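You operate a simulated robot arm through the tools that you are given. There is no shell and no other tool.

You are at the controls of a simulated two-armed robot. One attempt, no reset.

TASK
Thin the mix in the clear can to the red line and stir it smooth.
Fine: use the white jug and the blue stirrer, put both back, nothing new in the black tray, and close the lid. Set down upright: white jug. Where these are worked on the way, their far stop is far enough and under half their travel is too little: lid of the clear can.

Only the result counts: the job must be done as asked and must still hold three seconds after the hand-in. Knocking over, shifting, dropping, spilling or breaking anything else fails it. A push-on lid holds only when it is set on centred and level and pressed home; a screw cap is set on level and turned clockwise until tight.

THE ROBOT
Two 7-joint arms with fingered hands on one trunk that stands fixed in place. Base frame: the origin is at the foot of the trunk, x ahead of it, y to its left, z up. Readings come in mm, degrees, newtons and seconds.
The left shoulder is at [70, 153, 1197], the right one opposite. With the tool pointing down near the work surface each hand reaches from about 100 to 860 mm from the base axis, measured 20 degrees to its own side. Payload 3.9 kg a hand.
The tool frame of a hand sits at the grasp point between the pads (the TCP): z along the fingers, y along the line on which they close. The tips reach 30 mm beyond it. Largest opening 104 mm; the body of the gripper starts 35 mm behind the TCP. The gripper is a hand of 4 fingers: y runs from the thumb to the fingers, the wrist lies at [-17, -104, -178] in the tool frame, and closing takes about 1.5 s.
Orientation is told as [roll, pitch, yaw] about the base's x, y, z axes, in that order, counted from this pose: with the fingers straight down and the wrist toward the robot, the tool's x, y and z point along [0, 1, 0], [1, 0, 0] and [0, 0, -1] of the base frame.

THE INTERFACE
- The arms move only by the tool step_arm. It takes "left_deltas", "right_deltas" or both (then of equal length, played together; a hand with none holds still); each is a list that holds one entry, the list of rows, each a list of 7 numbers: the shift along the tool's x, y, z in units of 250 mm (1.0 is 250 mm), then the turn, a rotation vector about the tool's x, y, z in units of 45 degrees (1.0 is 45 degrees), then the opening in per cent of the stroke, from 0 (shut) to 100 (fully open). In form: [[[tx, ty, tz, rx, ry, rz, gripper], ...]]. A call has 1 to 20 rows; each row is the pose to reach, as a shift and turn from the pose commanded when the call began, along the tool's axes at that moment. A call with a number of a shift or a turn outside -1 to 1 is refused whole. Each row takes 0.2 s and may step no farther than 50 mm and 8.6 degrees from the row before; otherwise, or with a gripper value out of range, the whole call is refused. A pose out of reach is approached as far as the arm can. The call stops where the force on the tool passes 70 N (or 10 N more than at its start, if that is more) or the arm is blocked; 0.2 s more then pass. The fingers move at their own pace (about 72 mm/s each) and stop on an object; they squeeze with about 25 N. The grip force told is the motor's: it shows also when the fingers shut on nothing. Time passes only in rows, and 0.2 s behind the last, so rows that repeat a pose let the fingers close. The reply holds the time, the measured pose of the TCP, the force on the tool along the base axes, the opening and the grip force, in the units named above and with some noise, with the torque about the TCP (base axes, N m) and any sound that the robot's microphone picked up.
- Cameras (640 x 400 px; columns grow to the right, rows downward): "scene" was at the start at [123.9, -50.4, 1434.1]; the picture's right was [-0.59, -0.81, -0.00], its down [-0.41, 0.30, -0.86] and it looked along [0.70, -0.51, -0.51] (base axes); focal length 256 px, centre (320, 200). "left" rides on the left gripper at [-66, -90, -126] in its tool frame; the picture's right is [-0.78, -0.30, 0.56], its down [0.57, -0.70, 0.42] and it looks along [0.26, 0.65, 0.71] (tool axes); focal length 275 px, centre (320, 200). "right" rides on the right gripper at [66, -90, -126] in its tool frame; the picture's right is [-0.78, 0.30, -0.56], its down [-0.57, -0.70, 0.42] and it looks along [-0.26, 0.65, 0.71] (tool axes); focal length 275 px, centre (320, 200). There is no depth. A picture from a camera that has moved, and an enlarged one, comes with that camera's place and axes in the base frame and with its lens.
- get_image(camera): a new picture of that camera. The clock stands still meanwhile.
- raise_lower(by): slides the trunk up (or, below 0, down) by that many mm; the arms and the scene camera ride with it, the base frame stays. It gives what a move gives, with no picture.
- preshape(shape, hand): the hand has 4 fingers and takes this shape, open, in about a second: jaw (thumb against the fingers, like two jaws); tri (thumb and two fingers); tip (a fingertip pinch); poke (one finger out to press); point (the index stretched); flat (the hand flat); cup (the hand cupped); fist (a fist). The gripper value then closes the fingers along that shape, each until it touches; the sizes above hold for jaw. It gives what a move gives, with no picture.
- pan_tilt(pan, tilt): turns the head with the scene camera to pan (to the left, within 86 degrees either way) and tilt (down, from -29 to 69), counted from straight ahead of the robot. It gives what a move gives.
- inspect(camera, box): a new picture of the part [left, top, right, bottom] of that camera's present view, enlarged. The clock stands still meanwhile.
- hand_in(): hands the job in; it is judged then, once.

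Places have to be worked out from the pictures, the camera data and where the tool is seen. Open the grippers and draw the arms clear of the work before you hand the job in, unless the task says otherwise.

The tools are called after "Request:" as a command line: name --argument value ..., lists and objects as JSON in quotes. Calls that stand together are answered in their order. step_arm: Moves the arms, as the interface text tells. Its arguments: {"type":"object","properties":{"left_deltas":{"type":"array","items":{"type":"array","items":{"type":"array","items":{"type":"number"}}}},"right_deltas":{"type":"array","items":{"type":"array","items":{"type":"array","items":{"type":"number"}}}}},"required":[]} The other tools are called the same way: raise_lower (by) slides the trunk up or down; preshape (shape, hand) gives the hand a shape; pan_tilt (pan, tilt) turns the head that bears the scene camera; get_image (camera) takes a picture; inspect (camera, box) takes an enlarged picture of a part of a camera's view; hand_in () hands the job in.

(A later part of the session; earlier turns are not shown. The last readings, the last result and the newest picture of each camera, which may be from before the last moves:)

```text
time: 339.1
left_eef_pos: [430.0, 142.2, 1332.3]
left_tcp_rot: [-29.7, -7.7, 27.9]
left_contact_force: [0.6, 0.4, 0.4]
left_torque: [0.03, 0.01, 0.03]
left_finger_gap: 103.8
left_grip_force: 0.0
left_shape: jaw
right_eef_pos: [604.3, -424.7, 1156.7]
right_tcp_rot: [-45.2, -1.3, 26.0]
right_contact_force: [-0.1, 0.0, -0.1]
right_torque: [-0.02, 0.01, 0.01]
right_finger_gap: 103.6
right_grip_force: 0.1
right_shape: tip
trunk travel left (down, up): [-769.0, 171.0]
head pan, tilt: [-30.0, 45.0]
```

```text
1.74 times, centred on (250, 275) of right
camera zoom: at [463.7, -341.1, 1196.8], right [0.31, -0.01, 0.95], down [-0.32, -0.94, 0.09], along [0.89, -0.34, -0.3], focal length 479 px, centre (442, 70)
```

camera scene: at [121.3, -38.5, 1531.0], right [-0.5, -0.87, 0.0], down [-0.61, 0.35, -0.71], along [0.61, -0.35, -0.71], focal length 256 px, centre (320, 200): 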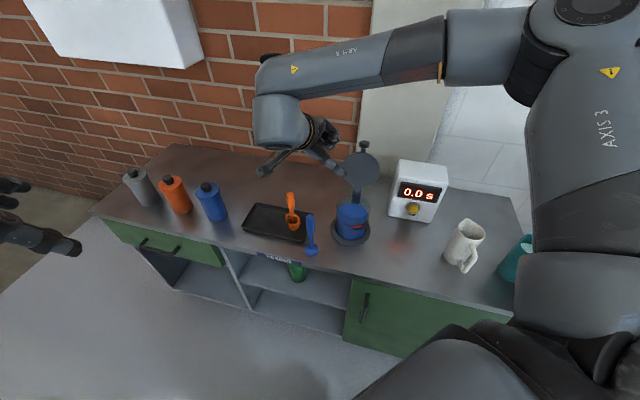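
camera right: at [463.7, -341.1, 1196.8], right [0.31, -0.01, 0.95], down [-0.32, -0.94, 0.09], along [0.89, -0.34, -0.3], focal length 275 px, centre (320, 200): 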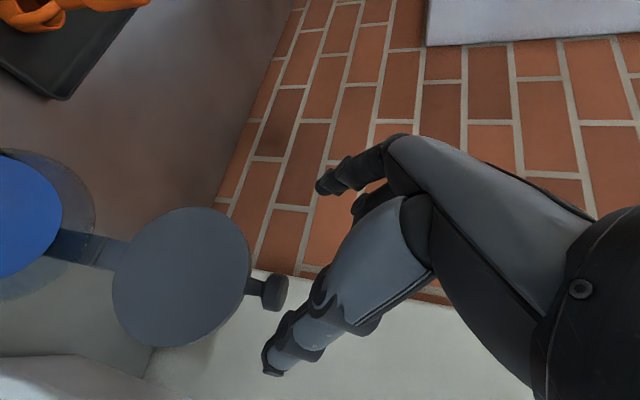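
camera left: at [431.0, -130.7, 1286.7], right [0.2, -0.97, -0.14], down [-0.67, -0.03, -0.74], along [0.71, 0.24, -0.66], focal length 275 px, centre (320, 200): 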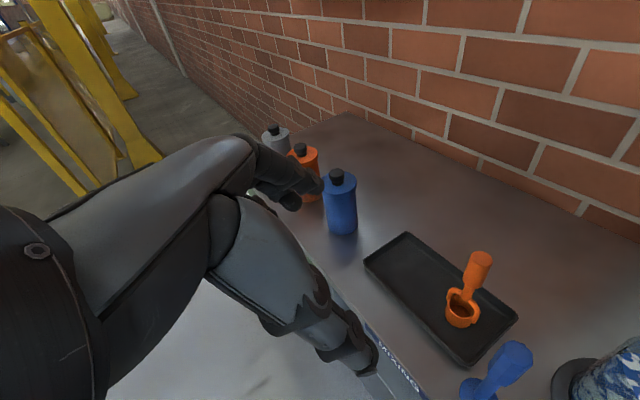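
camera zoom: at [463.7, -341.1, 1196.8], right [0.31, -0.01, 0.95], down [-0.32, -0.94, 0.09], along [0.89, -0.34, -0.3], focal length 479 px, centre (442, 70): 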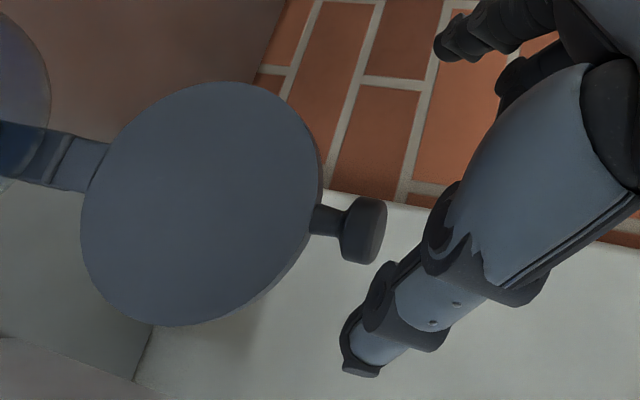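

The knob is in view, about 100 mm ahead and slightly off-axis. I shift and advance halfway, with the fingers partly closed.

Request:
step_arm --right_deltas '[[[-0.02, -0.003, 0.05, 0, 0, 0, 70], [-0.04, -0.006, 0.11, 0, 0, 0, 60], [-0.052, -0.008, 0.17, 0, 0, 0, 60], [-0.052, -0.008, 0.2, 0, 0, 0, 60]]]'

Request:
inspect --camera "right" --box '[150, 160, 390, 390]'

Request:
get_image --camera "right"

```text
time: 340.1
left_eef_pos: [429.1, 142.6, 1332.7]
left_tcp_rot: [-29.7, -7.8, 27.9]
left_contact_force: [-0.4, 0.6, -0.3]
left_torque: [-0.03, -0.03, 0.02]
left_finger_gap: 103.7
left_grip_force: 0.0
left_shape: jaw
right_eef_pos: [623.1, -464.0, 1130.6]
right_tcp_rot: [-45.4, -1.3, 26.0]
right_contact_force: [-0.9, 0.1, 0.7]
right_torque: [0.0, 0.01, -0.01]
right_finger_gap: 62.8
right_grip_force: 0.1
right_shape: tip
trunk travel left (down, up): [-769.0, 171.0]
head pan, tilt: [-30.0, 45.0]
```

```text
1.74 times, centred on (270, 275) of right
camera zoom: at [482.6, -381.4, 1171.5], right [0.31, -0.01, 0.95], down [-0.32, -0.94, 0.09], along [0.89, -0.34, -0.3], focal length 479 px, centre (407, 70)
```

zoom: 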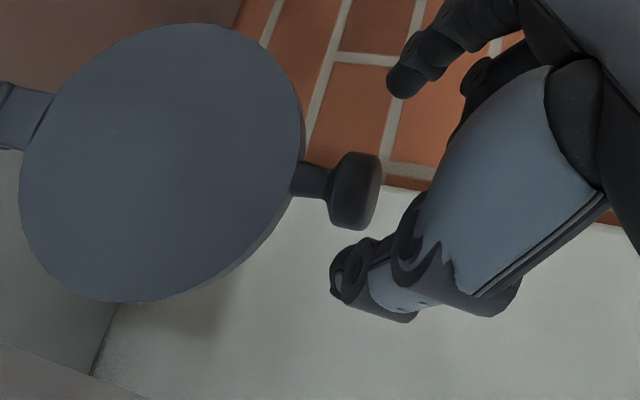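

```text
taken
camera right: at [482.6, -381.4, 1171.5], right [0.31, -0.01, 0.95], down [-0.32, -0.94, 0.09], along [0.89, -0.34, -0.3], focal length 275 px, centre (320, 200)
```

right: 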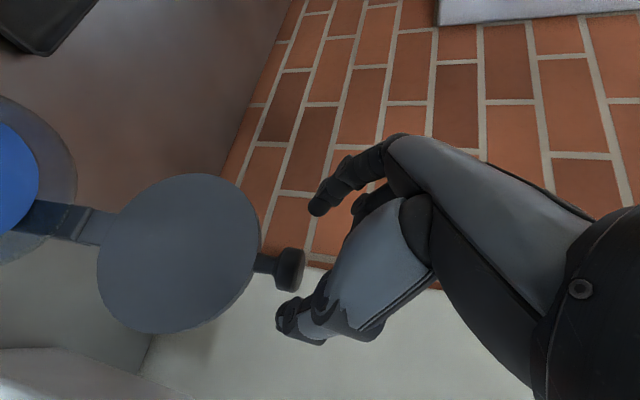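

The knob is now exactly on the finger axis, about 50 mm ahead. I advance 28 mm and pinch it.

Request:
step_arm --right_deltas '[[[0, 0, 0.05, 0, 0, 0, 60], [0, 0, 0.112, 0, 0, 0, 60], [0, 0, 0.112, 0, 0, 0, 20], [0, 0, 0.112, 0, 0, 0, 0], [0, 0, 0.112, 0, 0, 0, 0], [0, 0, 0.112, 0, 0, 0, 0], [0, 0, 0.112, 0, 0, 0, 0]]]'

Request:
inspect --camera "right" --box '[190, 160, 390, 350]'

```text
time: 341.7
left_eef_pos: [428.6, 143.6, 1331.4]
left_tcp_rot: [-29.7, -7.7, 27.9]
left_contact_force: [-0.3, 0.3, -1.2]
left_torque: [0.0, 0.02, -0.02]
left_finger_gap: 103.7
left_grip_force: 0.1
left_shape: jaw
right_eef_pos: [631.6, -482.2, 1111.9]
right_tcp_rot: [-45.3, -1.2, 26.0]
right_contact_force: [-1.1, 1.3, -1.1]
right_torque: [0.09, -0.13, -0.04]
right_finger_gap: 23.0
right_grip_force: 25.2
right_shape: tip
trunk travel left (down, up): [-769.0, 171.0]
head pan, tilt: [-30.0, 45.0]
```

```text
2.11 times, centred on (290, 255) of right
camera zoom: at [491.2, -398.5, 1152.0], right [0.31, -0.01, 0.95], down [-0.32, -0.94, 0.09], along [0.89, -0.34, -0.3], focal length 580 px, centre (383, 84)
```

zoom: 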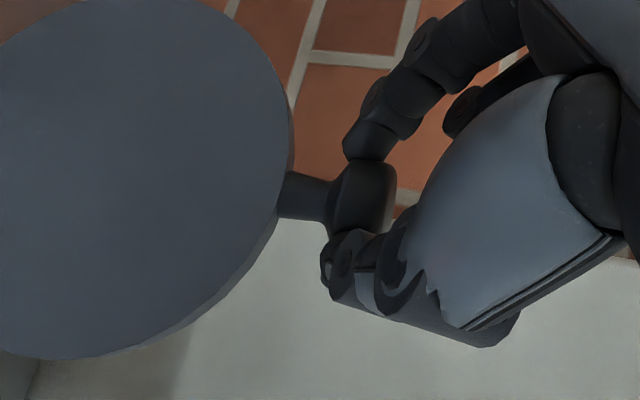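

Pinched (23 mm on the disc). From the measured positions the hinge lies at n≈755, z≈954, radius≈148. I swing the lid back along that arc to about 50°.

Request:
step_arm --right_deltas '[[[0.02, -0.014, -0.036, 0, 0, 0, 0], [0.044, -0.029, -0.076, 0, 0, 0, 0], [0.106, -0.063, -0.152, 0, 0, 0, 0], [0.181, -0.097, -0.215, 0, 0, 0, 0], [0.266, -0.129, -0.264, 0, 0, 0, 0], [0.36, -0.16, -0.296, 0, 0, 0, 0], [0.459, -0.187, -0.311, 0, 0, 0, 0]]]'

Request:
inspect --camera "right" --box '[100, 130, 400, 380]'

Request:
inspect --camera "scene" --box '[260, 100, 420, 260]'

```text
time: 343.3
left_eef_pos: [427.7, 143.8, 1331.9]
left_tcp_rot: [-29.7, -7.7, 28.0]
left_contact_force: [0.4, 0.6, 0.3]
left_torque: [-0.04, -0.01, -0.01]
left_finger_gap: 103.9
left_grip_force: 0.1
left_shape: jaw
right_eef_pos: [530.4, -378.8, 1086.1]
right_tcp_rot: [-45.4, -1.4, 26.0]
right_contact_force: [0.7, 0.3, 0.3]
right_torque: [0.01, -0.01, 0.0]
right_finger_gap: 18.4
right_grip_force: 24.9
right_shape: tip
trunk travel left (down, up): [-769.0, 171.0]
head pan, tilt: [-30.0, 45.0]
```

```text
1.60 times, centred on (250, 255) of right
camera zoom: at [389.6, -296.0, 1125.0], right [0.31, -0.01, 0.95], down [-0.32, -0.94, 0.09], along [0.89, -0.34, -0.3], focal length 440 px, centre (432, 112)
```

zoom: 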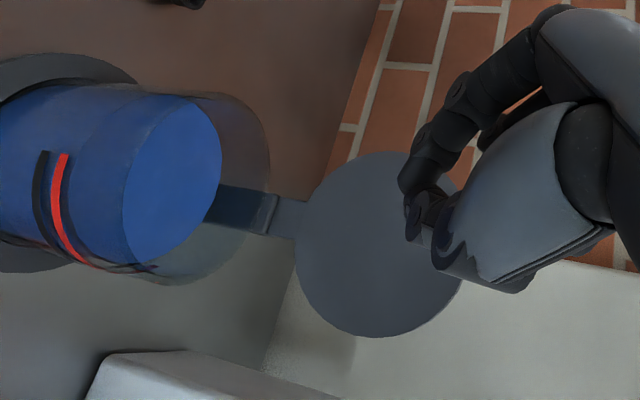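

```text
2.50 times, centred on (340, 180) of scene
camera zoom: at [120.7, -36.5, 1531.2], right [-0.5, -0.87, 0.0], down [-0.61, 0.35, -0.71], along [0.61, -0.35, -0.71], focal length 640 px, centre (270, 250)
```

zoom: 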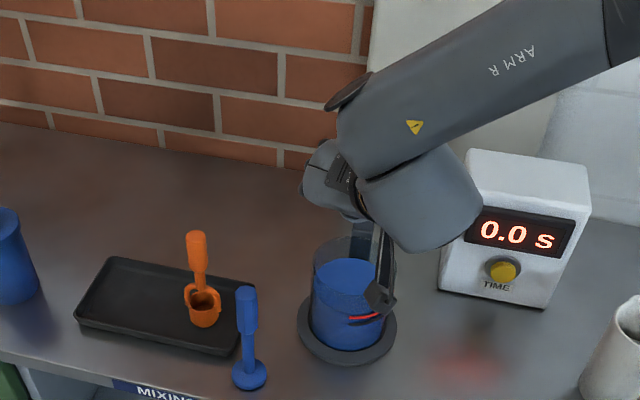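

The tip shape shuts at about 17 mm, and the knob slipped out at the start because only its front edge was pinched. The lid is still open. I go back and take a deeper grip that straddles the disc.

Request:
step_arm --right_deltas '[[[-0.08, 0.03, 0.01, 0, 0, 0, 60], [-0.16, 0.06, 0.04, 0, 0, 0, 60], [-0.24, 0.1, 0.08, 0, 0, 0, 60], [-0.32, 0.13, 0.12, 0, 0, 0, 60], [-0.4, 0.16, 0.16, 0, 0, 0, 60], [-0.456, 0.184, 0.2, 0, 0, 0, 60]]]'

Request:
inspect --camera "right" --box '[150, 160, 390, 390]'

Request:
get_image --camera "right"

```text
time: 344.7
left_eef_pos: [429.7, 142.9, 1331.0]
left_tcp_rot: [-29.6, -7.8, 27.9]
left_contact_force: [0.5, 0.1, 0.0]
left_torque: [0.01, -0.01, 0.0]
left_finger_gap: 103.6
left_grip_force: 0.0
left_shape: jaw
right_eef_pos: [622.6, -465.6, 1130.5]
right_tcp_rot: [-45.4, -1.3, 25.8]
right_contact_force: [0.2, -0.3, -0.9]
right_torque: [-0.03, -0.01, 0.0]
right_finger_gap: 62.1
right_grip_force: 0.0
right_shape: tip
trunk travel left (down, up): [-769.0, 171.0]
head pan, tilt: [-30.0, 45.0]
```

```text
1.74 times, centred on (270, 275) of right
camera zoom: at [482.6, -381.1, 1170.3], right [0.31, -0.01, 0.95], down [-0.32, -0.94, 0.09], along [0.89, -0.34, -0.3], focal length 479 px, centre (407, 70)
```

zoom: 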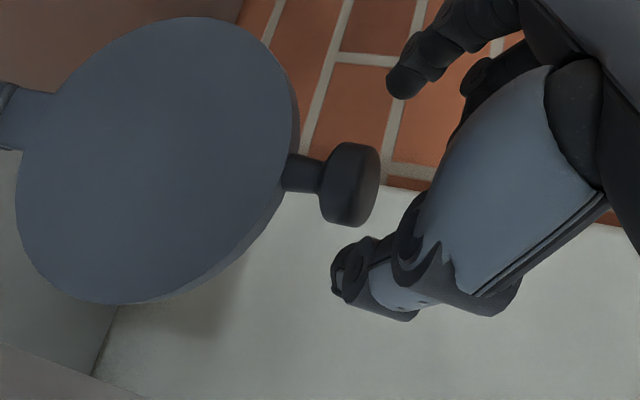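

```text
taken
camera right: at [482.6, -381.1, 1170.3], right [0.31, -0.01, 0.95], down [-0.32, -0.94, 0.09], along [0.89, -0.34, -0.3], focal length 275 px, centre (320, 200)
```

right: 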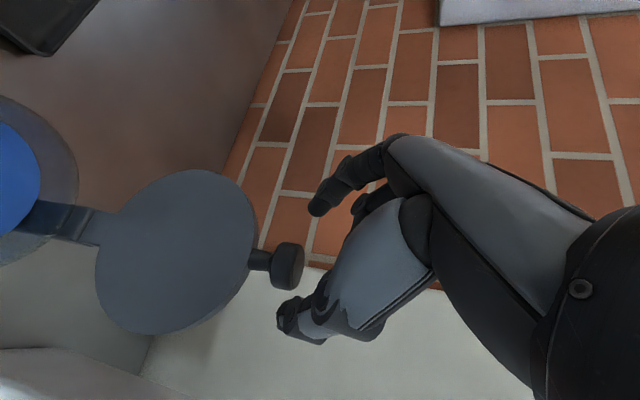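

I advance 42 mm this time so the pads pass beyond the disc, then close.

Request:
step_arm --right_deltas '[[[0.004, 0, 0.05, 0, 0, 0, 60], [0.008, -0.003, 0.11, 0, 0, 0, 60], [0.008, -0.003, 0.168, 0, 0, 0, 60], [0.008, -0.003, 0.168, 0, 0, 0, 20], [0.008, -0.003, 0.168, 0, 0, 0, 0], [0.008, -0.003, 0.168, 0, 0, 0, 0], [0.008, -0.003, 0.168, 0, 0, 0, 0], [0.008, -0.003, 0.168, 0, 0, 0, 0]]]'

Request:
inspect --camera "right" --box '[190, 160, 390, 350]'

```text
time: 346.5
left_eef_pos: [429.2, 142.9, 1332.4]
left_tcp_rot: [-29.5, -7.8, 27.9]
left_contact_force: [1.2, 0.1, 0.4]
left_torque: [-0.01, -0.01, 0.02]
left_finger_gap: 103.7
left_grip_force: 0.1
left_shape: jaw
right_eef_pos: [632.7, -490.1, 1098.4]
right_tcp_rot: [-45.2, -1.1, 26.0]
right_contact_force: [-0.9, 0.7, -6.5]
right_torque: [-0.06, 0.05, 0.0]
right_finger_gap: 21.3
right_grip_force: 25.2
right_shape: tip
trunk travel left (down, up): [-769.0, 171.0]
head pan, tilt: [-30.0, 45.0]
```

```text
2.11 times, centred on (290, 255) of right
camera zoom: at [493.7, -406.9, 1139.3], right [0.32, -0.01, 0.95], down [-0.32, -0.94, 0.09], along [0.89, -0.34, -0.3], focal length 580 px, centre (383, 84)
```

zoom: 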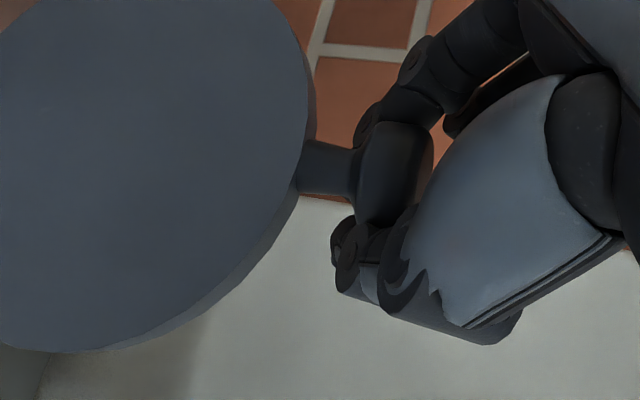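

The disc is now enclosed between thumb and index. I pull back slowly for the first 20° and verify that the lid follows.

Request:
step_arm --right_deltas '[[[0.02, -0.014, -0.036, 0, 0, 0, 0], [0.044, -0.029, -0.076, 0, 0, 0, 0], [0.074, -0.045, -0.115, 0, 0, 0, 0], [0.106, -0.063, -0.152, 0, 0, 0, 0]]]'

Request:
inspect --camera "right" --box '[130, 140, 390, 370]'

```text
time: 347.5
left_eef_pos: [428.8, 143.3, 1331.6]
left_tcp_rot: [-29.6, -7.8, 27.8]
left_contact_force: [0.8, -0.1, 0.1]
left_torque: [0.01, -0.03, 0.0]
left_finger_gap: 103.5
left_grip_force: 0.0
left_shape: jaw
right_eef_pos: [599.8, -455.2, 1111.8]
right_tcp_rot: [-45.6, -1.5, 26.0]
right_contact_force: [1.1, -0.4, -0.1]
right_torque: [0.02, -0.01, 0.02]
right_finger_gap: 17.7
right_grip_force: 25.2
right_shape: tip
trunk travel left (down, up): [-769.0, 171.0]
head pan, tilt: [-30.0, 45.0]
```

```text
1.74 times, centred on (260, 255) of right
camera zoom: at [459.5, -371.2, 1150.8], right [0.31, -0.01, 0.95], down [-0.32, -0.94, 0.09], along [0.9, -0.34, -0.29], focal length 479 px, centre (424, 104)
```

zoom: 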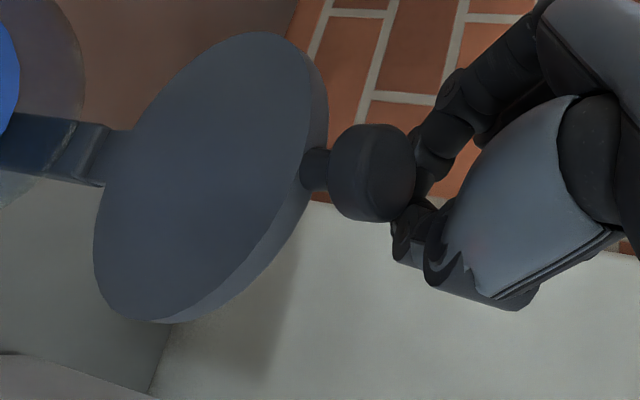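

It slipped off again, but the lid has swung toward closed and now seems to lean on my fingertips near vertical. I check from the scene camera.

Request:
inspect --camera "scene" --box '[280, 100, 400, 240]'

Request:
inspect --camera "right" --box '[230, 180, 350, 300]'

```text
2.86 times, centred on (340, 170) of scene
camera zoom: at [119.6, -36.6, 1531.7], right [-0.5, -0.87, 0.0], down [-0.61, 0.35, -0.71], along [0.61, -0.35, -0.71], focal length 732 px, centre (263, 286)
```

zoom: 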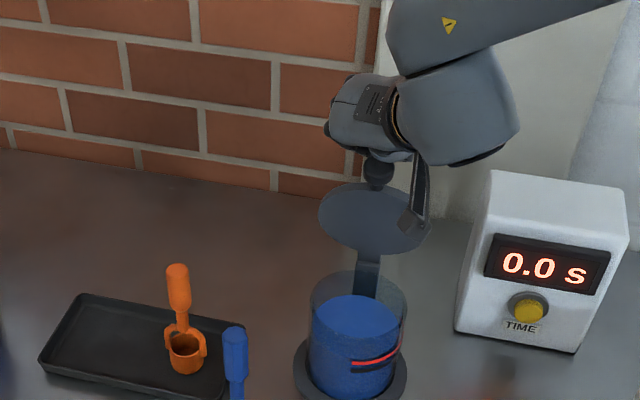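

```text
3.33 times, centred on (290, 240) of right
camera zoom: at [459.5, -371.2, 1150.8], right [0.31, -0.01, 0.95], down [-0.32, -0.94, 0.09], along [0.9, -0.34, -0.29], focal length 918 px, centre (420, 67)
```

zoom: 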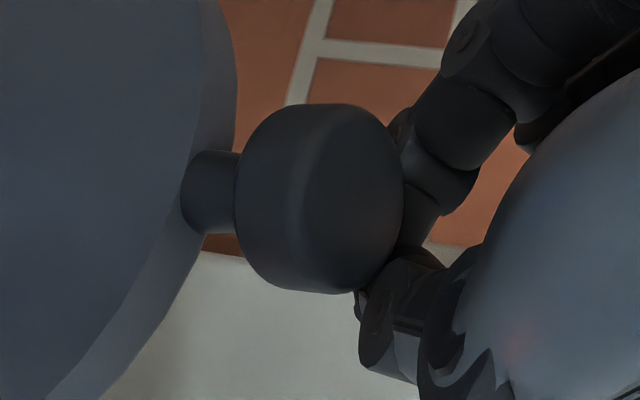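

The lid looks to be at about 75° with my fingers behind the knob. I hold for a moment to see whether it stays or falls closed by itself.

Request:
step_arm --right_deltas '[[[0, 0, 0, 0, 0, 0, 0]]]'

Request:
inspect --camera "scene" --box '[280, 100, 400, 240]'

Request:
get_image --camera "right"

```text
time: 347.9
left_eef_pos: [431.7, 141.9, 1331.2]
left_tcp_rot: [-29.6, -7.8, 27.9]
left_contact_force: [0.6, -0.4, 0.3]
left_torque: [0.02, 0.03, 0.01]
left_finger_gap: 103.9
left_grip_force: 0.1
left_shape: jaw
right_eef_pos: [602.1, -456.8, 1106.4]
right_tcp_rot: [-45.2, -1.1, 26.0]
right_contact_force: [0.7, -1.0, -1.3]
right_torque: [0.0, 0.02, 0.01]
right_finger_gap: 17.3
right_grip_force: 24.8
right_shape: tip
trunk travel left (down, up): [-769.0, 171.0]
head pan, tilt: [-30.0, 45.0]
```

```text
2.86 times, centred on (340, 170) of scene
camera zoom: at [123.7, -39.3, 1530.9], right [-0.5, -0.87, 0.0], down [-0.61, 0.35, -0.71], along [0.61, -0.35, -0.71], focal length 732 px, centre (263, 286)
```

zoom: 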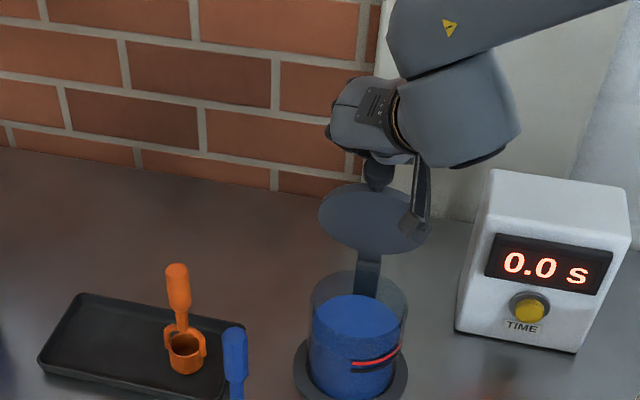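

```text
taken
camera right: at [461.2, -373.5, 1146.7], right [0.31, -0.01, 0.95], down [-0.32, -0.94, 0.09], along [0.89, -0.34, -0.3], focal length 275 px, centre (320, 200)
```

right: 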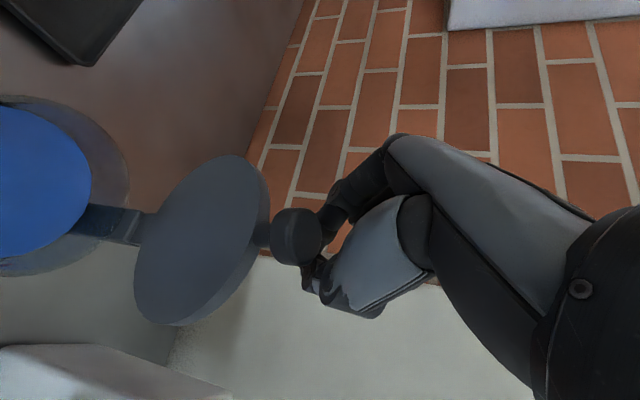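

The hinge has friction, so the lid stays where it's left and I can just push it down gradually. I push the knob from behind along the arc to about 40°.

Request:
step_arm --right_deltas '[[[0.05, -0.022, -0.045, 0, 0, 0, 0], [0.1, -0.045, -0.085, 0, 0, 0, 0], [0.153, -0.067, -0.12, 0, 0, 0, 0], [0.2, -0.082, -0.138, 0, 0, 0, 0], [0.25, -0.097, -0.152, 0, 0, 0, 0], [0.297, -0.111, -0.161, 0, 0, 0, 0], [0.348, -0.124, -0.163, 0, 0, 0, 0]]]'

Request:
inspect --camera "scene" --box '[280, 100, 400, 240]'

Request:
get_image --camera "right"

```text
time: 349.5
left_eef_pos: [428.7, 142.6, 1332.5]
left_tcp_rot: [-29.7, -7.8, 27.9]
left_contact_force: [-0.5, -0.5, 0.5]
left_torque: [-0.02, -0.02, -0.03]
left_finger_gap: 103.8
left_grip_force: 0.0
left_shape: jaw
right_eef_pos: [533.5, -388.1, 1073.2]
right_tcp_rot: [-45.3, -1.0, 25.9]
right_contact_force: [0.1, 0.0, -0.1]
right_torque: [0.0, -0.01, 0.0]
right_finger_gap: 17.8
right_grip_force: 24.6
right_shape: tip
trunk travel left (down, up): [-769.0, 171.0]
head pan, tilt: [-30.0, 45.0]
```

```text
2.86 times, centred on (340, 170) of scene
camera zoom: at [121.3, -37.1, 1531.1], right [-0.5, -0.87, 0.0], down [-0.61, 0.35, -0.71], along [0.61, -0.35, -0.71], focal length 732 px, centre (263, 286)
```

zoom: 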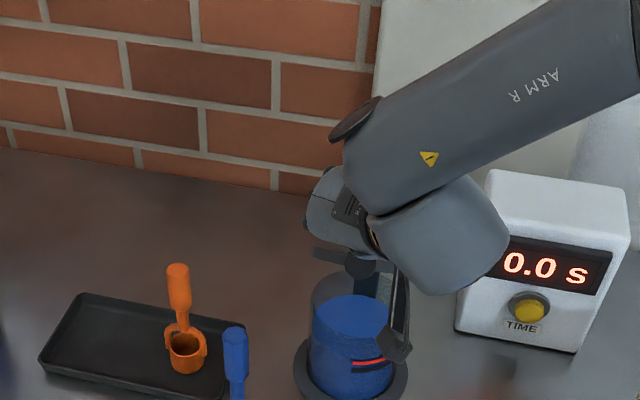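

```text
taken
camera right: at [392.1, -304.6, 1113.4], right [0.31, -0.01, 0.95], down [-0.32, -0.94, 0.09], along [0.89, -0.34, -0.3], focal length 275 px, centre (320, 200)
```

right: 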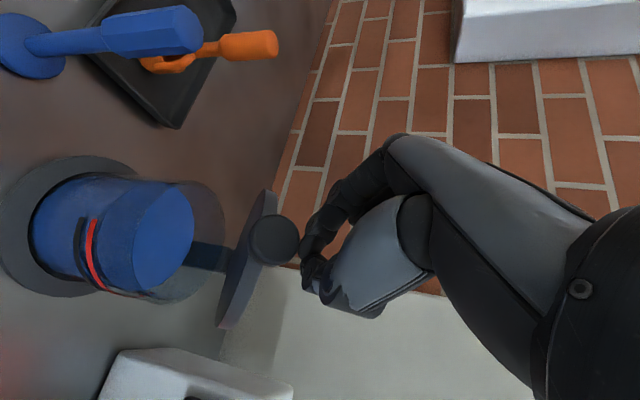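

The lid follows well and is now at about 35–40°. I continue pushing it down toward closed.

Request:
step_arm --right_deltas '[[[0.05, -0.012, 0, 0, 0, 0, 0], [0.101, -0.024, 0.003, 0, 0, 0, 0], [0.15, -0.033, 0.015, 0, 0, 0, 0], [0.2, -0.042, 0.028, 0, 0, 0, 0], [0.25, -0.051, 0.042, 0, 0, 0, 0], [0.3, -0.056, 0.068, 0, 0, 0, 0]]]'

Request:
inspect --camera "scene" --box '[280, 100, 400, 240]'

Request:
get_image --camera "right"

```text
time: 350.9
left_eef_pos: [428.8, 143.4, 1331.6]
left_tcp_rot: [-29.6, -7.7, 27.9]
left_contact_force: [0.7, -0.7, -1.0]
left_torque: [0.03, -0.02, -0.03]
left_finger_gap: 104.0
left_grip_force: 0.0
left_shape: jaw
right_eef_pos: [503.9, -357.2, 1007.3]
right_tcp_rot: [-45.3, -1.1, 26.0]
right_contact_force: [-0.4, 0.1, -0.5]
right_torque: [-0.02, 0.02, 0.01]
right_finger_gap: 17.7
right_grip_force: 25.9
right_shape: tip
trunk travel left (down, up): [-769.0, 171.0]
head pan, tilt: [-30.0, 45.0]
```

```text
2.86 times, centred on (340, 170) of scene
camera zoom: at [121.8, -38.0, 1531.0], right [-0.5, -0.87, 0.0], down [-0.61, 0.35, -0.71], along [0.61, -0.35, -0.71], focal length 732 px, centre (263, 286)
```

zoom: 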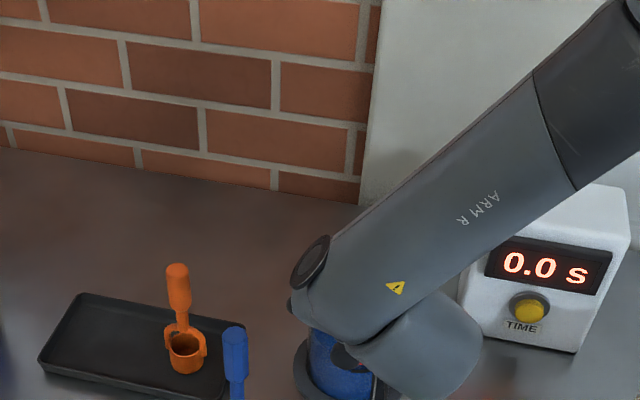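

```text
taken
camera right: at [363.4, -273.8, 1047.9], right [0.31, -0.01, 0.95], down [-0.32, -0.94, 0.09], along [0.89, -0.34, -0.3], focal length 275 px, centre (320, 200)
```

right: 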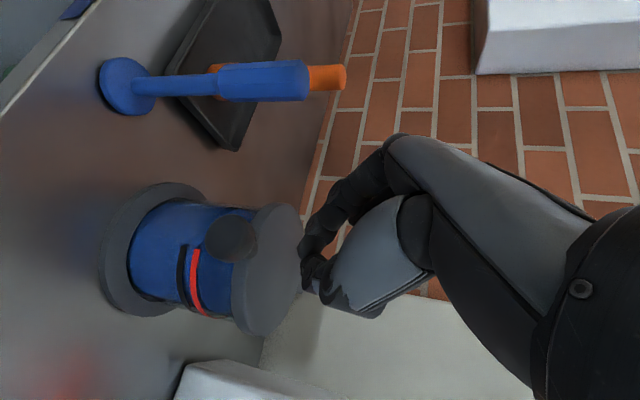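

The lid looks seated on the can. I zoom to check, then move the closed fingertips over the lid's front-centre to press it home.

Request:
inspect --camera "right" --box '[90, 160, 350, 350]'

Request:
step_arm --right_deltas '[[[-0.034, 0.016, 0.034, 0, 0, 0, 0], [-0.067, 0.033, 0.067, 0, 0, 0, 0], [-0.047, 0.033, 0.087, 0, 0, 0, 0], [-0.027, 0.033, 0.107, 0, 0, 0, 0]]]'

Request:
inspect --camera "right" --box '[90, 160, 350, 350]'

```text
2.11 times, centred on (220, 255) of right
camera zoom: at [363.4, -273.8, 1047.9], right [0.31, -0.01, 0.95], down [-0.32, -0.94, 0.09], along [0.89, -0.34, -0.3], focal length 580 px, centre (530, 84)
```

zoom: 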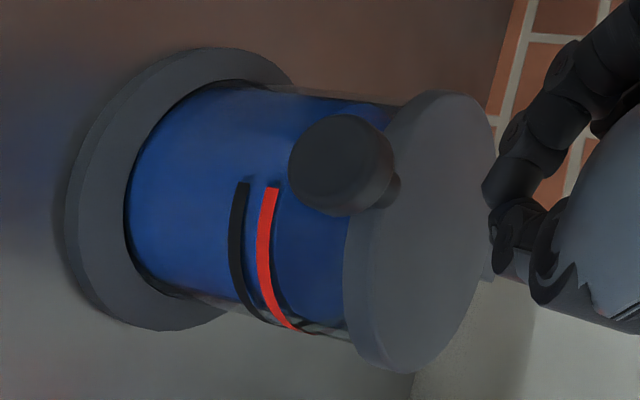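

```text
time: 351.9
left_eef_pos: [429.1, 143.3, 1331.3]
left_tcp_rot: [-29.6, -7.7, 27.9]
left_contact_force: [-0.3, -0.2, 0.4]
left_torque: [0.01, -0.01, -0.01]
left_finger_gap: 103.7
left_grip_force: 0.0
left_shape: jaw
right_eef_pos: [522.5, -373.8, 1001.5]
right_tcp_rot: [-45.1, -0.8, 25.7]
right_contact_force: [-0.1, -0.1, 0.2]
right_torque: [0.03, -0.02, -0.01]
right_finger_gap: 17.4
right_grip_force: 25.3
right_shape: tip
right hand out of reach, approached as far as the arm can: row 4
trunk travel left (down, up): [-769.0, 171.0]
head pan, tilt: [-30.0, 45.0]
```

```text
2.11 times, centred on (220, 255) of right
camera zoom: at [382.1, -290.0, 1043.6], right [0.32, -0.01, 0.95], down [-0.33, -0.94, 0.1], along [0.89, -0.34, -0.31], focal length 580 px, centre (530, 84)
```

zoom: 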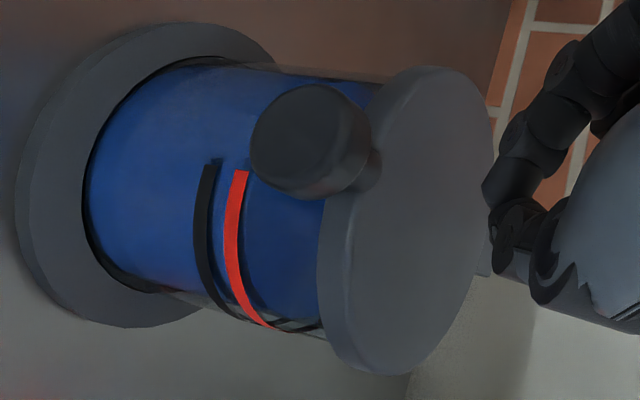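

The lid appears flush. The arm is at its low limit, so I press down using small trunk steps while watching the force.

Request:
raise_lower --by -20

Request:
raise_lower --by -8

Request:
raise_lower --by -4

Request:
inspect --camera "right" --box '[90, 160, 390, 350]'

```text
time: 352.6
left_eef_pos: [429.5, 142.7, 1311.2]
left_tcp_rot: [-29.7, -7.7, 27.9]
left_contact_force: [0.3, -0.1, -0.5]
left_torque: [0.0, 0.0, -0.03]
left_finger_gap: 104.0
left_grip_force: 0.1
left_shape: jaw
right_eef_pos: [521.1, -373.7, 982.3]
right_tcp_rot: [-45.1, -0.8, 25.8]
right_contact_force: [-0.9, -0.1, 0.8]
right_torque: [-0.03, 0.0, 0.0]
right_finger_gap: 17.7
right_grip_force: 25.2
right_shape: tip
trunk travel left (down, up): [-748.0, 191.0]
head pan, tilt: [-30.0, 45.0]
```

```text
time: 353.1
left_eef_pos: [428.7, 144.0, 1303.8]
left_tcp_rot: [-29.7, -7.8, 27.9]
left_contact_force: [0.1, 0.4, -0.4]
left_torque: [0.02, 0.01, 0.01]
left_finger_gap: 103.6
left_grip_force: 0.0
left_shape: jaw
right_eef_pos: [520.9, -374.1, 974.2]
right_tcp_rot: [-45.1, -0.8, 25.7]
right_contact_force: [0.1, 0.1, -0.1]
right_torque: [-0.04, 0.01, 0.01]
right_finger_gap: 17.9
right_grip_force: 24.9
right_shape: tip
trunk travel left (down, up): [-740.0, 199.0]
head pan, tilt: [-30.0, 45.0]
```

```text
time: 353.7
left_eef_pos: [429.7, 144.6, 1299.2]
left_tcp_rot: [-29.6, -7.7, 27.9]
left_contact_force: [0.7, -1.3, 0.6]
left_torque: [0.01, 0.01, -0.02]
left_finger_gap: 103.9
left_grip_force: 0.2
left_shape: jaw
right_eef_pos: [522.2, -374.4, 969.0]
right_tcp_rot: [-45.2, -0.8, 25.8]
right_contact_force: [0.1, 0.1, -0.1]
right_torque: [0.02, -0.01, 0.03]
right_finger_gap: 17.6
right_grip_force: 24.9
right_shape: tip
trunk travel left (down, up): [-736.0, 203.0]
head pan, tilt: [-30.0, 45.0]
```

```text
2.11 times, centred on (240, 255) of right
camera zoom: at [382.3, -290.1, 1011.4], right [0.32, -0.01, 0.95], down [-0.33, -0.94, 0.1], along [0.89, -0.34, -0.31], focal length 580 px, centre (488, 84)
```

zoom: 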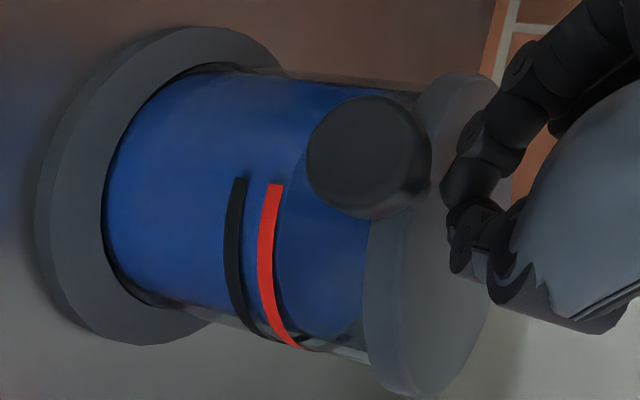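

Not yet touching. I continue down in 4 mm steps.

Request:
raise_lower --by -4

Request:
raise_lower --by -4

```text
time: 354.2
left_eef_pos: [429.0, 141.5, 1296.5]
left_tcp_rot: [-29.6, -7.7, 27.9]
left_contact_force: [0.3, -1.1, -0.9]
left_torque: [0.02, -0.01, -0.02]
left_finger_gap: 103.7
left_grip_force: 0.0
left_shape: jaw
right_eef_pos: [521.5, -374.3, 966.7]
right_tcp_rot: [-45.2, -0.8, 25.7]
right_contact_force: [0.1, -1.0, 1.3]
right_torque: [-0.01, -0.02, 0.03]
right_finger_gap: 17.6
right_grip_force: 25.1
right_shape: tip
trunk travel left (down, up): [-732.0, 207.0]
head pan, tilt: [-30.0, 45.0]
```

```text
time: 354.7
left_eef_pos: [427.6, 144.1, 1293.0]
left_tcp_rot: [-29.7, -7.7, 27.9]
left_contact_force: [0.5, 0.4, -0.2]
left_torque: [0.03, 0.01, -0.02]
left_finger_gap: 103.7
left_grip_force: 0.1
left_shape: jaw
right_eef_pos: [524.2, -374.3, 965.1]
right_tcp_rot: [-45.5, -1.1, 25.7]
right_contact_force: [2.8, -3.1, 19.2]
right_torque: [-0.25, -0.08, 0.02]
right_finger_gap: 17.7
right_grip_force: 25.3
right_shape: tip
trunk travel left (down, up): [-728.0, 211.0]
head pan, tilt: [-30.0, 45.0]
```

Contact with 19 N on the lid. I press 2 mm more to be sure it's home, then lift off and inspect.

Request:
raise_lower --by -2

Request:
raise_lower --by 40

Request:
step_arm --right_deltas '[[[0, 0, -0.06, 0, 0, 0, 0], [0, -0.03, -0.14, 0, 0, 0, 0], [0, -0.06, -0.24, 0, 0, 0, 0], [0, -0.1, -0.36, 0, 0, 0, 0], [0, -0.15, -0.5, 0, 0, 0, 0]]]'

Request:
get_image --camera "right"

Request:
inspect --camera "right" --box '[90, 120, 350, 330]'

Request:
inspect --camera "scene" --box '[270, 130, 400, 260]'

```text
time: 355.3
left_eef_pos: [426.7, 144.7, 1290.4]
left_tcp_rot: [-29.6, -7.7, 27.9]
left_contact_force: [-0.5, 0.2, 0.1]
left_torque: [-0.03, -0.01, 0.01]
left_finger_gap: 103.7
left_grip_force: 0.1
left_shape: jaw
right_eef_pos: [523.0, -373.6, 964.8]
right_tcp_rot: [-45.7, -1.2, 25.7]
right_contact_force: [7.4, -6.5, 33.8]
right_torque: [-0.52, -0.24, 0.1]
right_finger_gap: 17.5
right_grip_force: 25.2
right_shape: tip
trunk travel left (down, up): [-726.0, 213.0]
head pan, tilt: [-30.0, 45.0]
```

```text
time: 356.1
left_eef_pos: [429.2, 142.8, 1329.5]
left_tcp_rot: [-29.8, -7.7, 27.9]
left_contact_force: [0.1, -1.1, 0.6]
left_torque: [0.0, -0.01, 0.02]
left_finger_gap: 103.7
left_grip_force: 0.1
left_shape: jaw
right_eef_pos: [520.9, -375.1, 998.7]
right_tcp_rot: [-45.1, -0.7, 25.7]
right_contact_force: [-0.4, 0.2, -0.2]
right_torque: [-0.01, -0.02, -0.04]
right_finger_gap: 16.4
right_grip_force: 24.8
right_shape: tip
trunk travel left (down, up): [-767.0, 173.0]
head pan, tilt: [-30.0, 45.0]
```

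```text
time: 357.3
left_eef_pos: [426.6, 144.2, 1330.2]
left_tcp_rot: [-29.6, -7.7, 28.0]
left_contact_force: [-0.1, 0.3, 0.1]
left_torque: [0.03, -0.02, 0.0]
left_finger_gap: 103.7
left_grip_force: 0.1
left_shape: jaw
right_eef_pos: [446.2, -308.6, 1087.6]
right_tcp_rot: [-45.3, -0.8, 25.7]
right_contact_force: [-0.3, 1.0, -0.2]
right_torque: [0.02, 0.01, 0.01]
right_finger_gap: 16.7
right_grip_force: 25.0
right_shape: tip
trunk travel left (down, up): [-767.0, 173.0]
head pan, tilt: [-30.0, 45.0]
```

```text
taken
camera right: at [306.7, -225.3, 1129.0], right [0.32, -0.01, 0.95], down [-0.33, -0.94, 0.1], along [0.89, -0.34, -0.3], focal length 275 px, centre (320, 200)
```

right: 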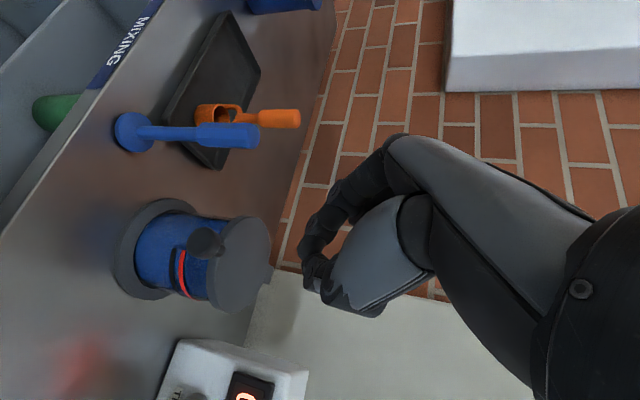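

```text
1.90 times, centred on (220, 225) of right
camera zoom: at [306.7, -225.3, 1129.0], right [0.32, -0.01, 0.95], down [-0.33, -0.94, 0.1], along [0.89, -0.34, -0.3], focal length 524 px, centre (510, 152)
```

zoom: 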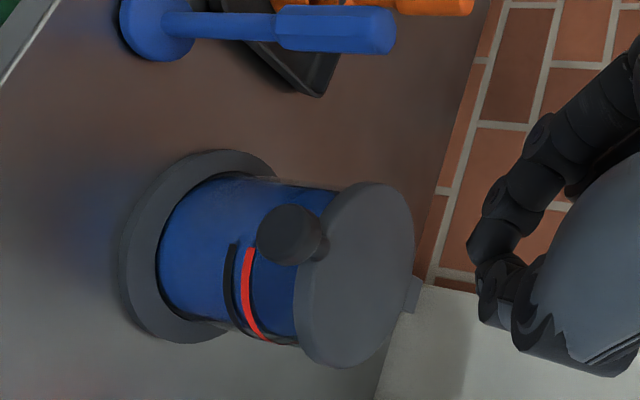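

```text
3.08 times, centred on (335, 195) of scene
camera zoom: at [119.2, -36.4, 1529.2], right [-0.5, -0.87, 0.0], down [-0.61, 0.35, -0.71], along [0.61, -0.35, -0.71], focal length 788 px, centre (274, 215)
```

zoom: 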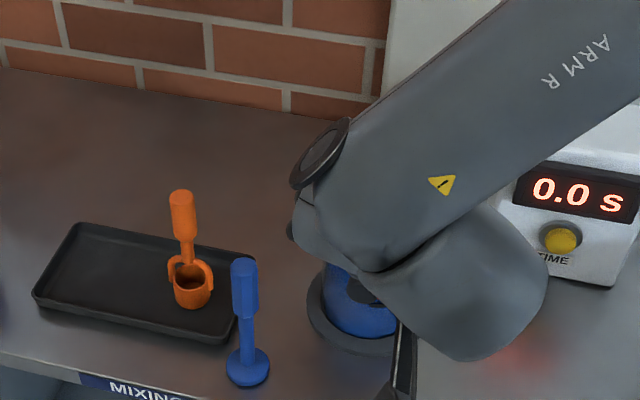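

The lid is closed and pressed with 34 N. Now I roll the right hand back to tool-down and park it on its side so the left can return the stirrer.

Request:
step_arm --right_deltas '[[[0, 0, -0.08, 0, 0.16, 0, 40], [0, 0, -0.16, 0, 0.32, 0, 60], [0, 0, -0.24, 0, 0.48, 0, 80], [0, 0, -0.32, 0, 0.64, 0, 100], [0, 0, -0.36, 0, 0.8, 0, 100], [0, 0, -0.36, 0, 0.98, 0, 100]]]'

Request:
step_arm --right_deltas '[[[0, -0.05, -0.02, 0, 0, 0.14, 100], [0, -0.1, -0.04, 0, 0, 0.28, 100], [-0.05, -0.15, -0.06, 0, 0, 0.42, 100], [-0.1, -0.2, -0.08, 0, 0, 0.56, 100], [-0.15, -0.25, -0.1, 0, 0, 0.7, 100], [-0.2, -0.3, -0.12, 0, 0, 0.84, 100], [-0.25, -0.35, -0.12, 0, 0, 1.0, 100]]]'

Request:
preshape --hand "right" --shape "jaw"

Request:
step_arm --right_deltas '[[[-0.08, -0.02, 0, 0, 0, 0.14, 100], [-0.16, -0.04, 0, 0, 0, 0.28, 100], [-0.24, -0.06, 0, 0, 0, 0.42, 100], [-0.32, -0.08, 0, 0, 0, 0.56, 100], [-0.4, -0.1, 0, 0, 0, 0.7, 100], [-0.48, -0.12, 0, 0, 0, 0.84, 100], [-0.56, -0.13, 0, 0, 0, 0.98, 100]]]'

Request:
get_image --camera "scene"

```text
time: 358.7
left_eef_pos: [428.9, 140.2, 1329.6]
left_tcp_rot: [-29.6, -7.7, 27.9]
left_contact_force: [0.4, -0.7, -0.1]
left_torque: [0.02, 0.02, 0.01]
left_finger_gap: 103.8
left_grip_force: 0.0
left_shape: jaw
right_eef_pos: [419.9, -254.6, 1150.3]
right_tcp_rot: [-6.3, -0.8, 25.6]
right_contact_force: [-0.3, -0.2, 0.1]
right_torque: [0.01, -0.02, -0.04]
right_finger_gap: 103.9
right_grip_force: 0.0
right_shape: tip
right hand out of reach, approached as far as the arm can: row 6
trunk travel left (down, up): [-767.0, 173.0]
head pan, tilt: [-30.0, 45.0]
```

```text
time: 360.3
left_eef_pos: [429.2, 143.1, 1329.5]
left_tcp_rot: [-29.7, -7.6, 27.9]
left_contact_force: [-0.8, 0.8, -1.0]
left_torque: [0.03, -0.01, -0.01]
left_finger_gap: 103.8
left_grip_force: 0.2
left_shape: jaw
right_eef_pos: [378.4, -350.8, 1187.8]
right_tcp_rot: [-3.9, -5.1, -19.3]
right_contact_force: [0.0, -0.3, 0.2]
right_torque: [0.0, -0.02, -0.01]
right_finger_gap: 103.5
right_grip_force: 0.1
right_shape: tip
right hand out of reach, approached as far as the arm can: row 5, 6, 7
trunk travel left (down, up): [-767.0, 173.0]
head pan, tilt: [-30.0, 45.0]
```

```text
time: 361.2
left_eef_pos: [428.7, 142.6, 1330.0]
left_tcp_rot: [-29.8, -7.7, 27.8]
left_contact_force: [0.4, -1.2, -1.1]
left_torque: [0.02, 0.02, -0.05]
left_finger_gap: 103.7
left_grip_force: 0.0
left_shape: jaw
right_eef_pos: [379.1, -350.4, 1188.2]
right_tcp_rot: [-4.0, -5.1, -19.1]
right_contact_force: [0.8, 0.2, -0.9]
right_torque: [0.0, 0.01, 0.02]
right_finger_gap: 103.7
right_grip_force: 0.1
right_shape: jaw
trunk travel left (down, up): [-767.0, 173.0]
head pan, tilt: [-30.0, 45.0]
```

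```text
time: 362.8
left_eef_pos: [429.4, 141.7, 1330.4]
left_tcp_rot: [-29.5, -7.7, 28.0]
left_contact_force: [-0.9, 0.2, -0.4]
left_torque: [0.01, -0.01, 0.0]
left_finger_gap: 103.8
left_grip_force: 0.2
left_shape: jaw
right_eef_pos: [332.2, -434.9, 1172.8]
right_tcp_rot: [0.8, -6.4, -63.6]
right_contact_force: [-1.3, 0.1, 0.3]
right_torque: [-0.01, 0.0, -0.02]
right_finger_gap: 103.8
right_grip_force: 0.0
right_shape: jaw
right hand out of reach, approached as far as the arm can: row 1, 2, 3, 4, 5, 6, 7
trunk travel left (down, up): [-767.0, 173.0]
head pan, tilt: [-30.0, 45.0]
```

```text
taken
camera scene: at [121.4, -38.2, 1529.0], right [-0.5, -0.87, 0.0], down [-0.61, 0.35, -0.71], along [0.61, -0.35, -0.71], focal length 256 px, centre (320, 200)
```

scene: 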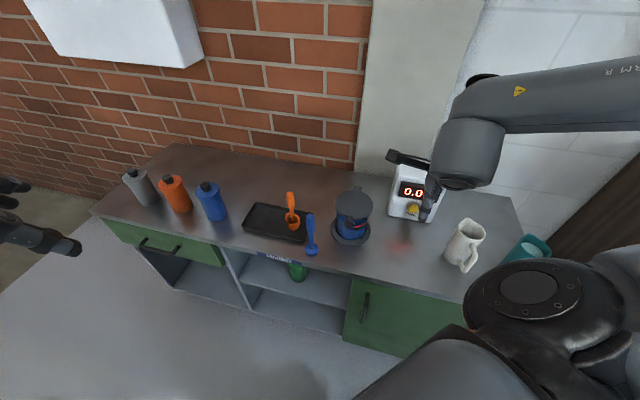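

The right arm is parked on its side. I nudge it a bit further out and bring the left hand back toward the stirrer on the same line it left by.

Request:
step_arm --right_deltas '[[[-0.05, 0.04, -0.02, 0.02, 0, 0.04, 100], [-0.1, 0.075, -0.04, 0.04, 0, 0.08, 100], [-0.15, 0.11, -0.06, 0.06, 0, 0.12, 100], [-0.2, 0.15, -0.08, 0.08, 0, 0.16, 100], [-0.25, 0.185, -0.1, 0.1, 0, 0.2, 100], [-0.3, 0.22, -0.12, 0.12, 0, 0.25, 100], [-0.346, 0.257, -0.12, 0.14, 0, 0.3, 100]]]' --left_deltas '[[[-0.08, -0.02, 0.14, 0, 0, 0, 100], [-0.17, -0.04, 0.28, 0, 0, 0, 100], [-0.25, -0.06, 0.42, 0, 0, 0, 100], [-0.34, -0.08, 0.56, 0, 0, 0, 100], [-0.42, -0.1, 0.7, 0, 0, 0, 100], [-0.51, -0.13, 0.84, 0, 0, 0, 100], [-0.595, -0.15, 0.976, 0, 0, 0, 100]]]'

Request:
get_image --camera "left"

Request:
get_image --camera "scene"

```text
time: 364.4
left_eef_pos: [528.3, -89.8, 1187.1]
left_tcp_rot: [-29.5, -7.8, 28.0]
left_contact_force: [0.0, -0.1, -0.2]
left_torque: [-0.01, 0.01, 0.03]
left_finger_gap: 103.5
left_grip_force: 0.0
left_shape: jaw
right_eef_pos: [313.1, -494.1, 1204.1]
right_tcp_rot: [1.4, -0.1, -76.2]
right_contact_force: [0.4, -1.0, -0.2]
right_torque: [0.01, -0.02, -0.02]
right_finger_gap: 104.1
right_grip_force: 0.1
right_shape: jaw
right hand out of reach, approached as far as the arm can: row 2, 3, 4, 5, 6, 7
trunk travel left (down, up): [-767.0, 173.0]
head pan, tilt: [-30.0, 45.0]
```

```text
taken
camera left: at [430.8, -137.5, 1316.3], right [0.2, -0.97, -0.14], down [-0.67, -0.03, -0.74], along [0.71, 0.24, -0.66], focal length 275 px, centre (320, 200)
```

left: 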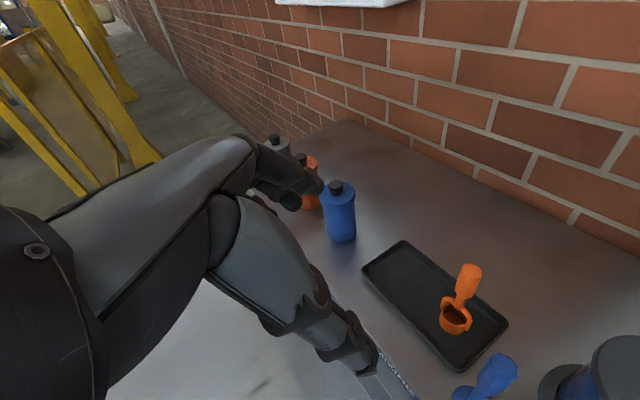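

```text
taken
camera scene: at [122.2, -41.9, 1528.9], right [-0.5, -0.87, 0.0], down [-0.61, 0.36, -0.71], along [0.61, -0.35, -0.71], focal length 256 px, centre (320, 200)
```

scene: 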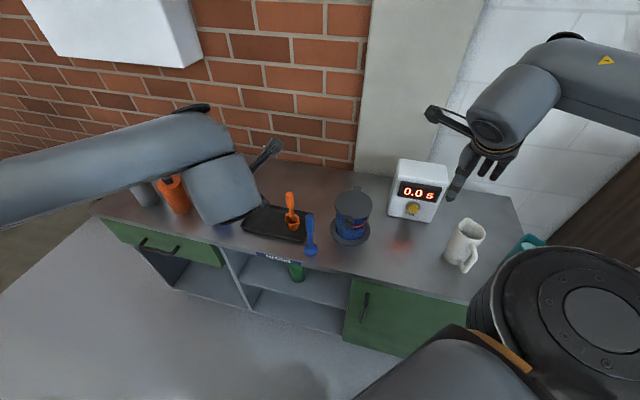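

The lid is visibly closed. I move the left hand to its pre-grasp point 110 mm short of the stirrer handle.

Request:
step_arm --left_deltas '[[[-0.02, -0.06, 0.11, 0, 0, 0, 100], [-0.04, -0.12, 0.22, 0, 0, 0, 100], [-0.06, -0.18, 0.33, 0, 0, 0, 100], [-0.08, -0.24, 0.44, 0, 0, 0, 100], [-0.1, -0.29, 0.53, 0, 0, 0, 100], [-0.118, -0.328, 0.615, 0, 0, 0, 100]]]'

Request:
get_image --camera "left"

Request:
inspect --camera "scene" --box '[230, 150, 380, 280]'

```text
time: 365.8
left_eef_pos: [518.9, -208.8, 1059.6]
left_tcp_rot: [-29.6, -7.6, 28.0]
left_contact_force: [-1.2, -0.7, -0.4]
left_torque: [0.01, 0.0, -0.01]
left_finger_gap: 103.8
left_grip_force: 0.2
left_shape: jaw
right_eef_pos: [313.0, -491.9, 1206.0]
right_tcp_rot: [1.5, -0.2, -76.1]
right_contact_force: [-0.2, 1.0, 0.7]
right_torque: [-0.02, -0.05, 0.05]
right_finger_gap: 104.2
right_grip_force: 0.1
right_shape: jaw
trunk travel left (down, up): [-767.0, 173.0]
head pan, tilt: [-30.0, 45.0]
```

```text
taken
camera left: at [420.7, -254.6, 1187.3], right [0.2, -0.97, -0.14], down [-0.67, -0.03, -0.74], along [0.71, 0.24, -0.66], focal length 275 px, centre (320, 200)
```

left: 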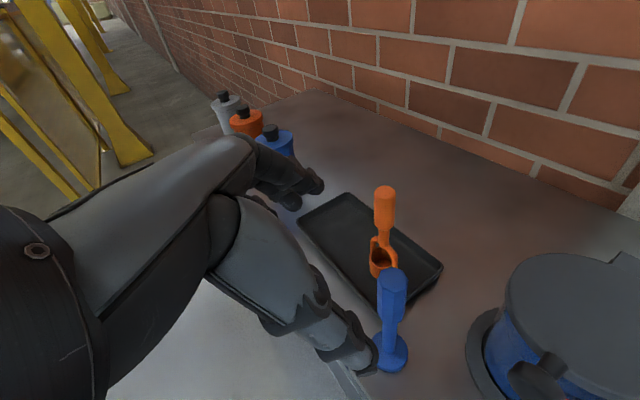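

```text
3.08 times, centred on (305, 215) of scene
camera zoom: at [121.3, -38.9, 1529.0], right [-0.5, -0.87, 0.0], down [-0.61, 0.35, -0.71], along [0.61, -0.35, -0.71], focal length 788 px, centre (366, 154)
```

zoom: 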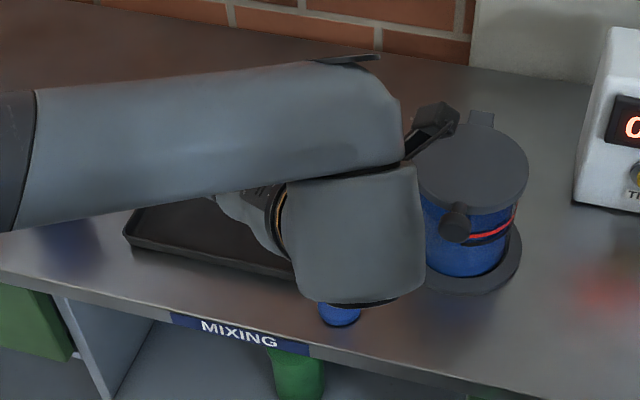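

The handle is nearly on the finger axis, about 5 mm off in y. I correct that and advance 75 mm.

Request:
step_arm --left_deltas '[[[0, -0.01, 0.08, 0, 0, 0, 100], [0, -0.02, 0.16, 0, 0, 0, 100], [0, -0.02, 0.24, 0, 0, 0, 100], [0, -0.02, 0.3, 0, 0, 0, 100]]]'

Request:
get_image --camera "left"

```text
time: 366.8
left_eef_pos: [541.1, -240.3, 993.9]
left_tcp_rot: [-29.7, -7.7, 27.9]
left_contact_force: [0.0, 0.6, -0.5]
left_torque: [0.01, 0.01, -0.01]
left_finger_gap: 103.8
left_grip_force: 0.1
left_shape: jaw
right_eef_pos: [312.4, -492.1, 1205.7]
right_tcp_rot: [1.5, -0.1, -76.2]
right_contact_force: [-0.7, -0.1, 0.9]
right_torque: [0.0, 0.01, 0.02]
right_finger_gap: 103.9
right_grip_force: 0.0
right_shape: jaw
trunk travel left (down, up): [-767.0, 173.0]
head pan, tilt: [-30.0, 45.0]
```

```text
taken
camera left: at [442.0, -285.3, 1122.1], right [0.2, -0.97, -0.14], down [-0.67, -0.03, -0.74], along [0.71, 0.24, -0.66], focal length 275 px, centre (320, 200)
```

left: 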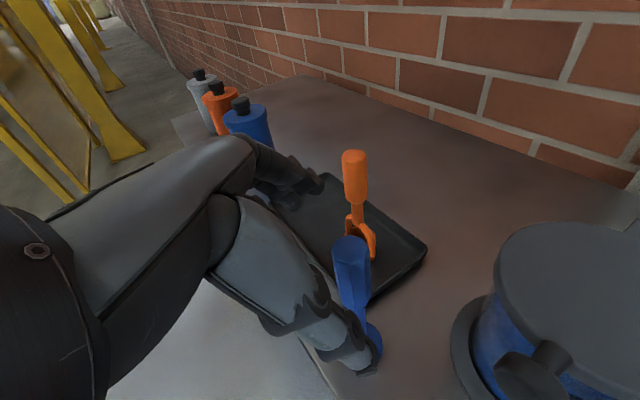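

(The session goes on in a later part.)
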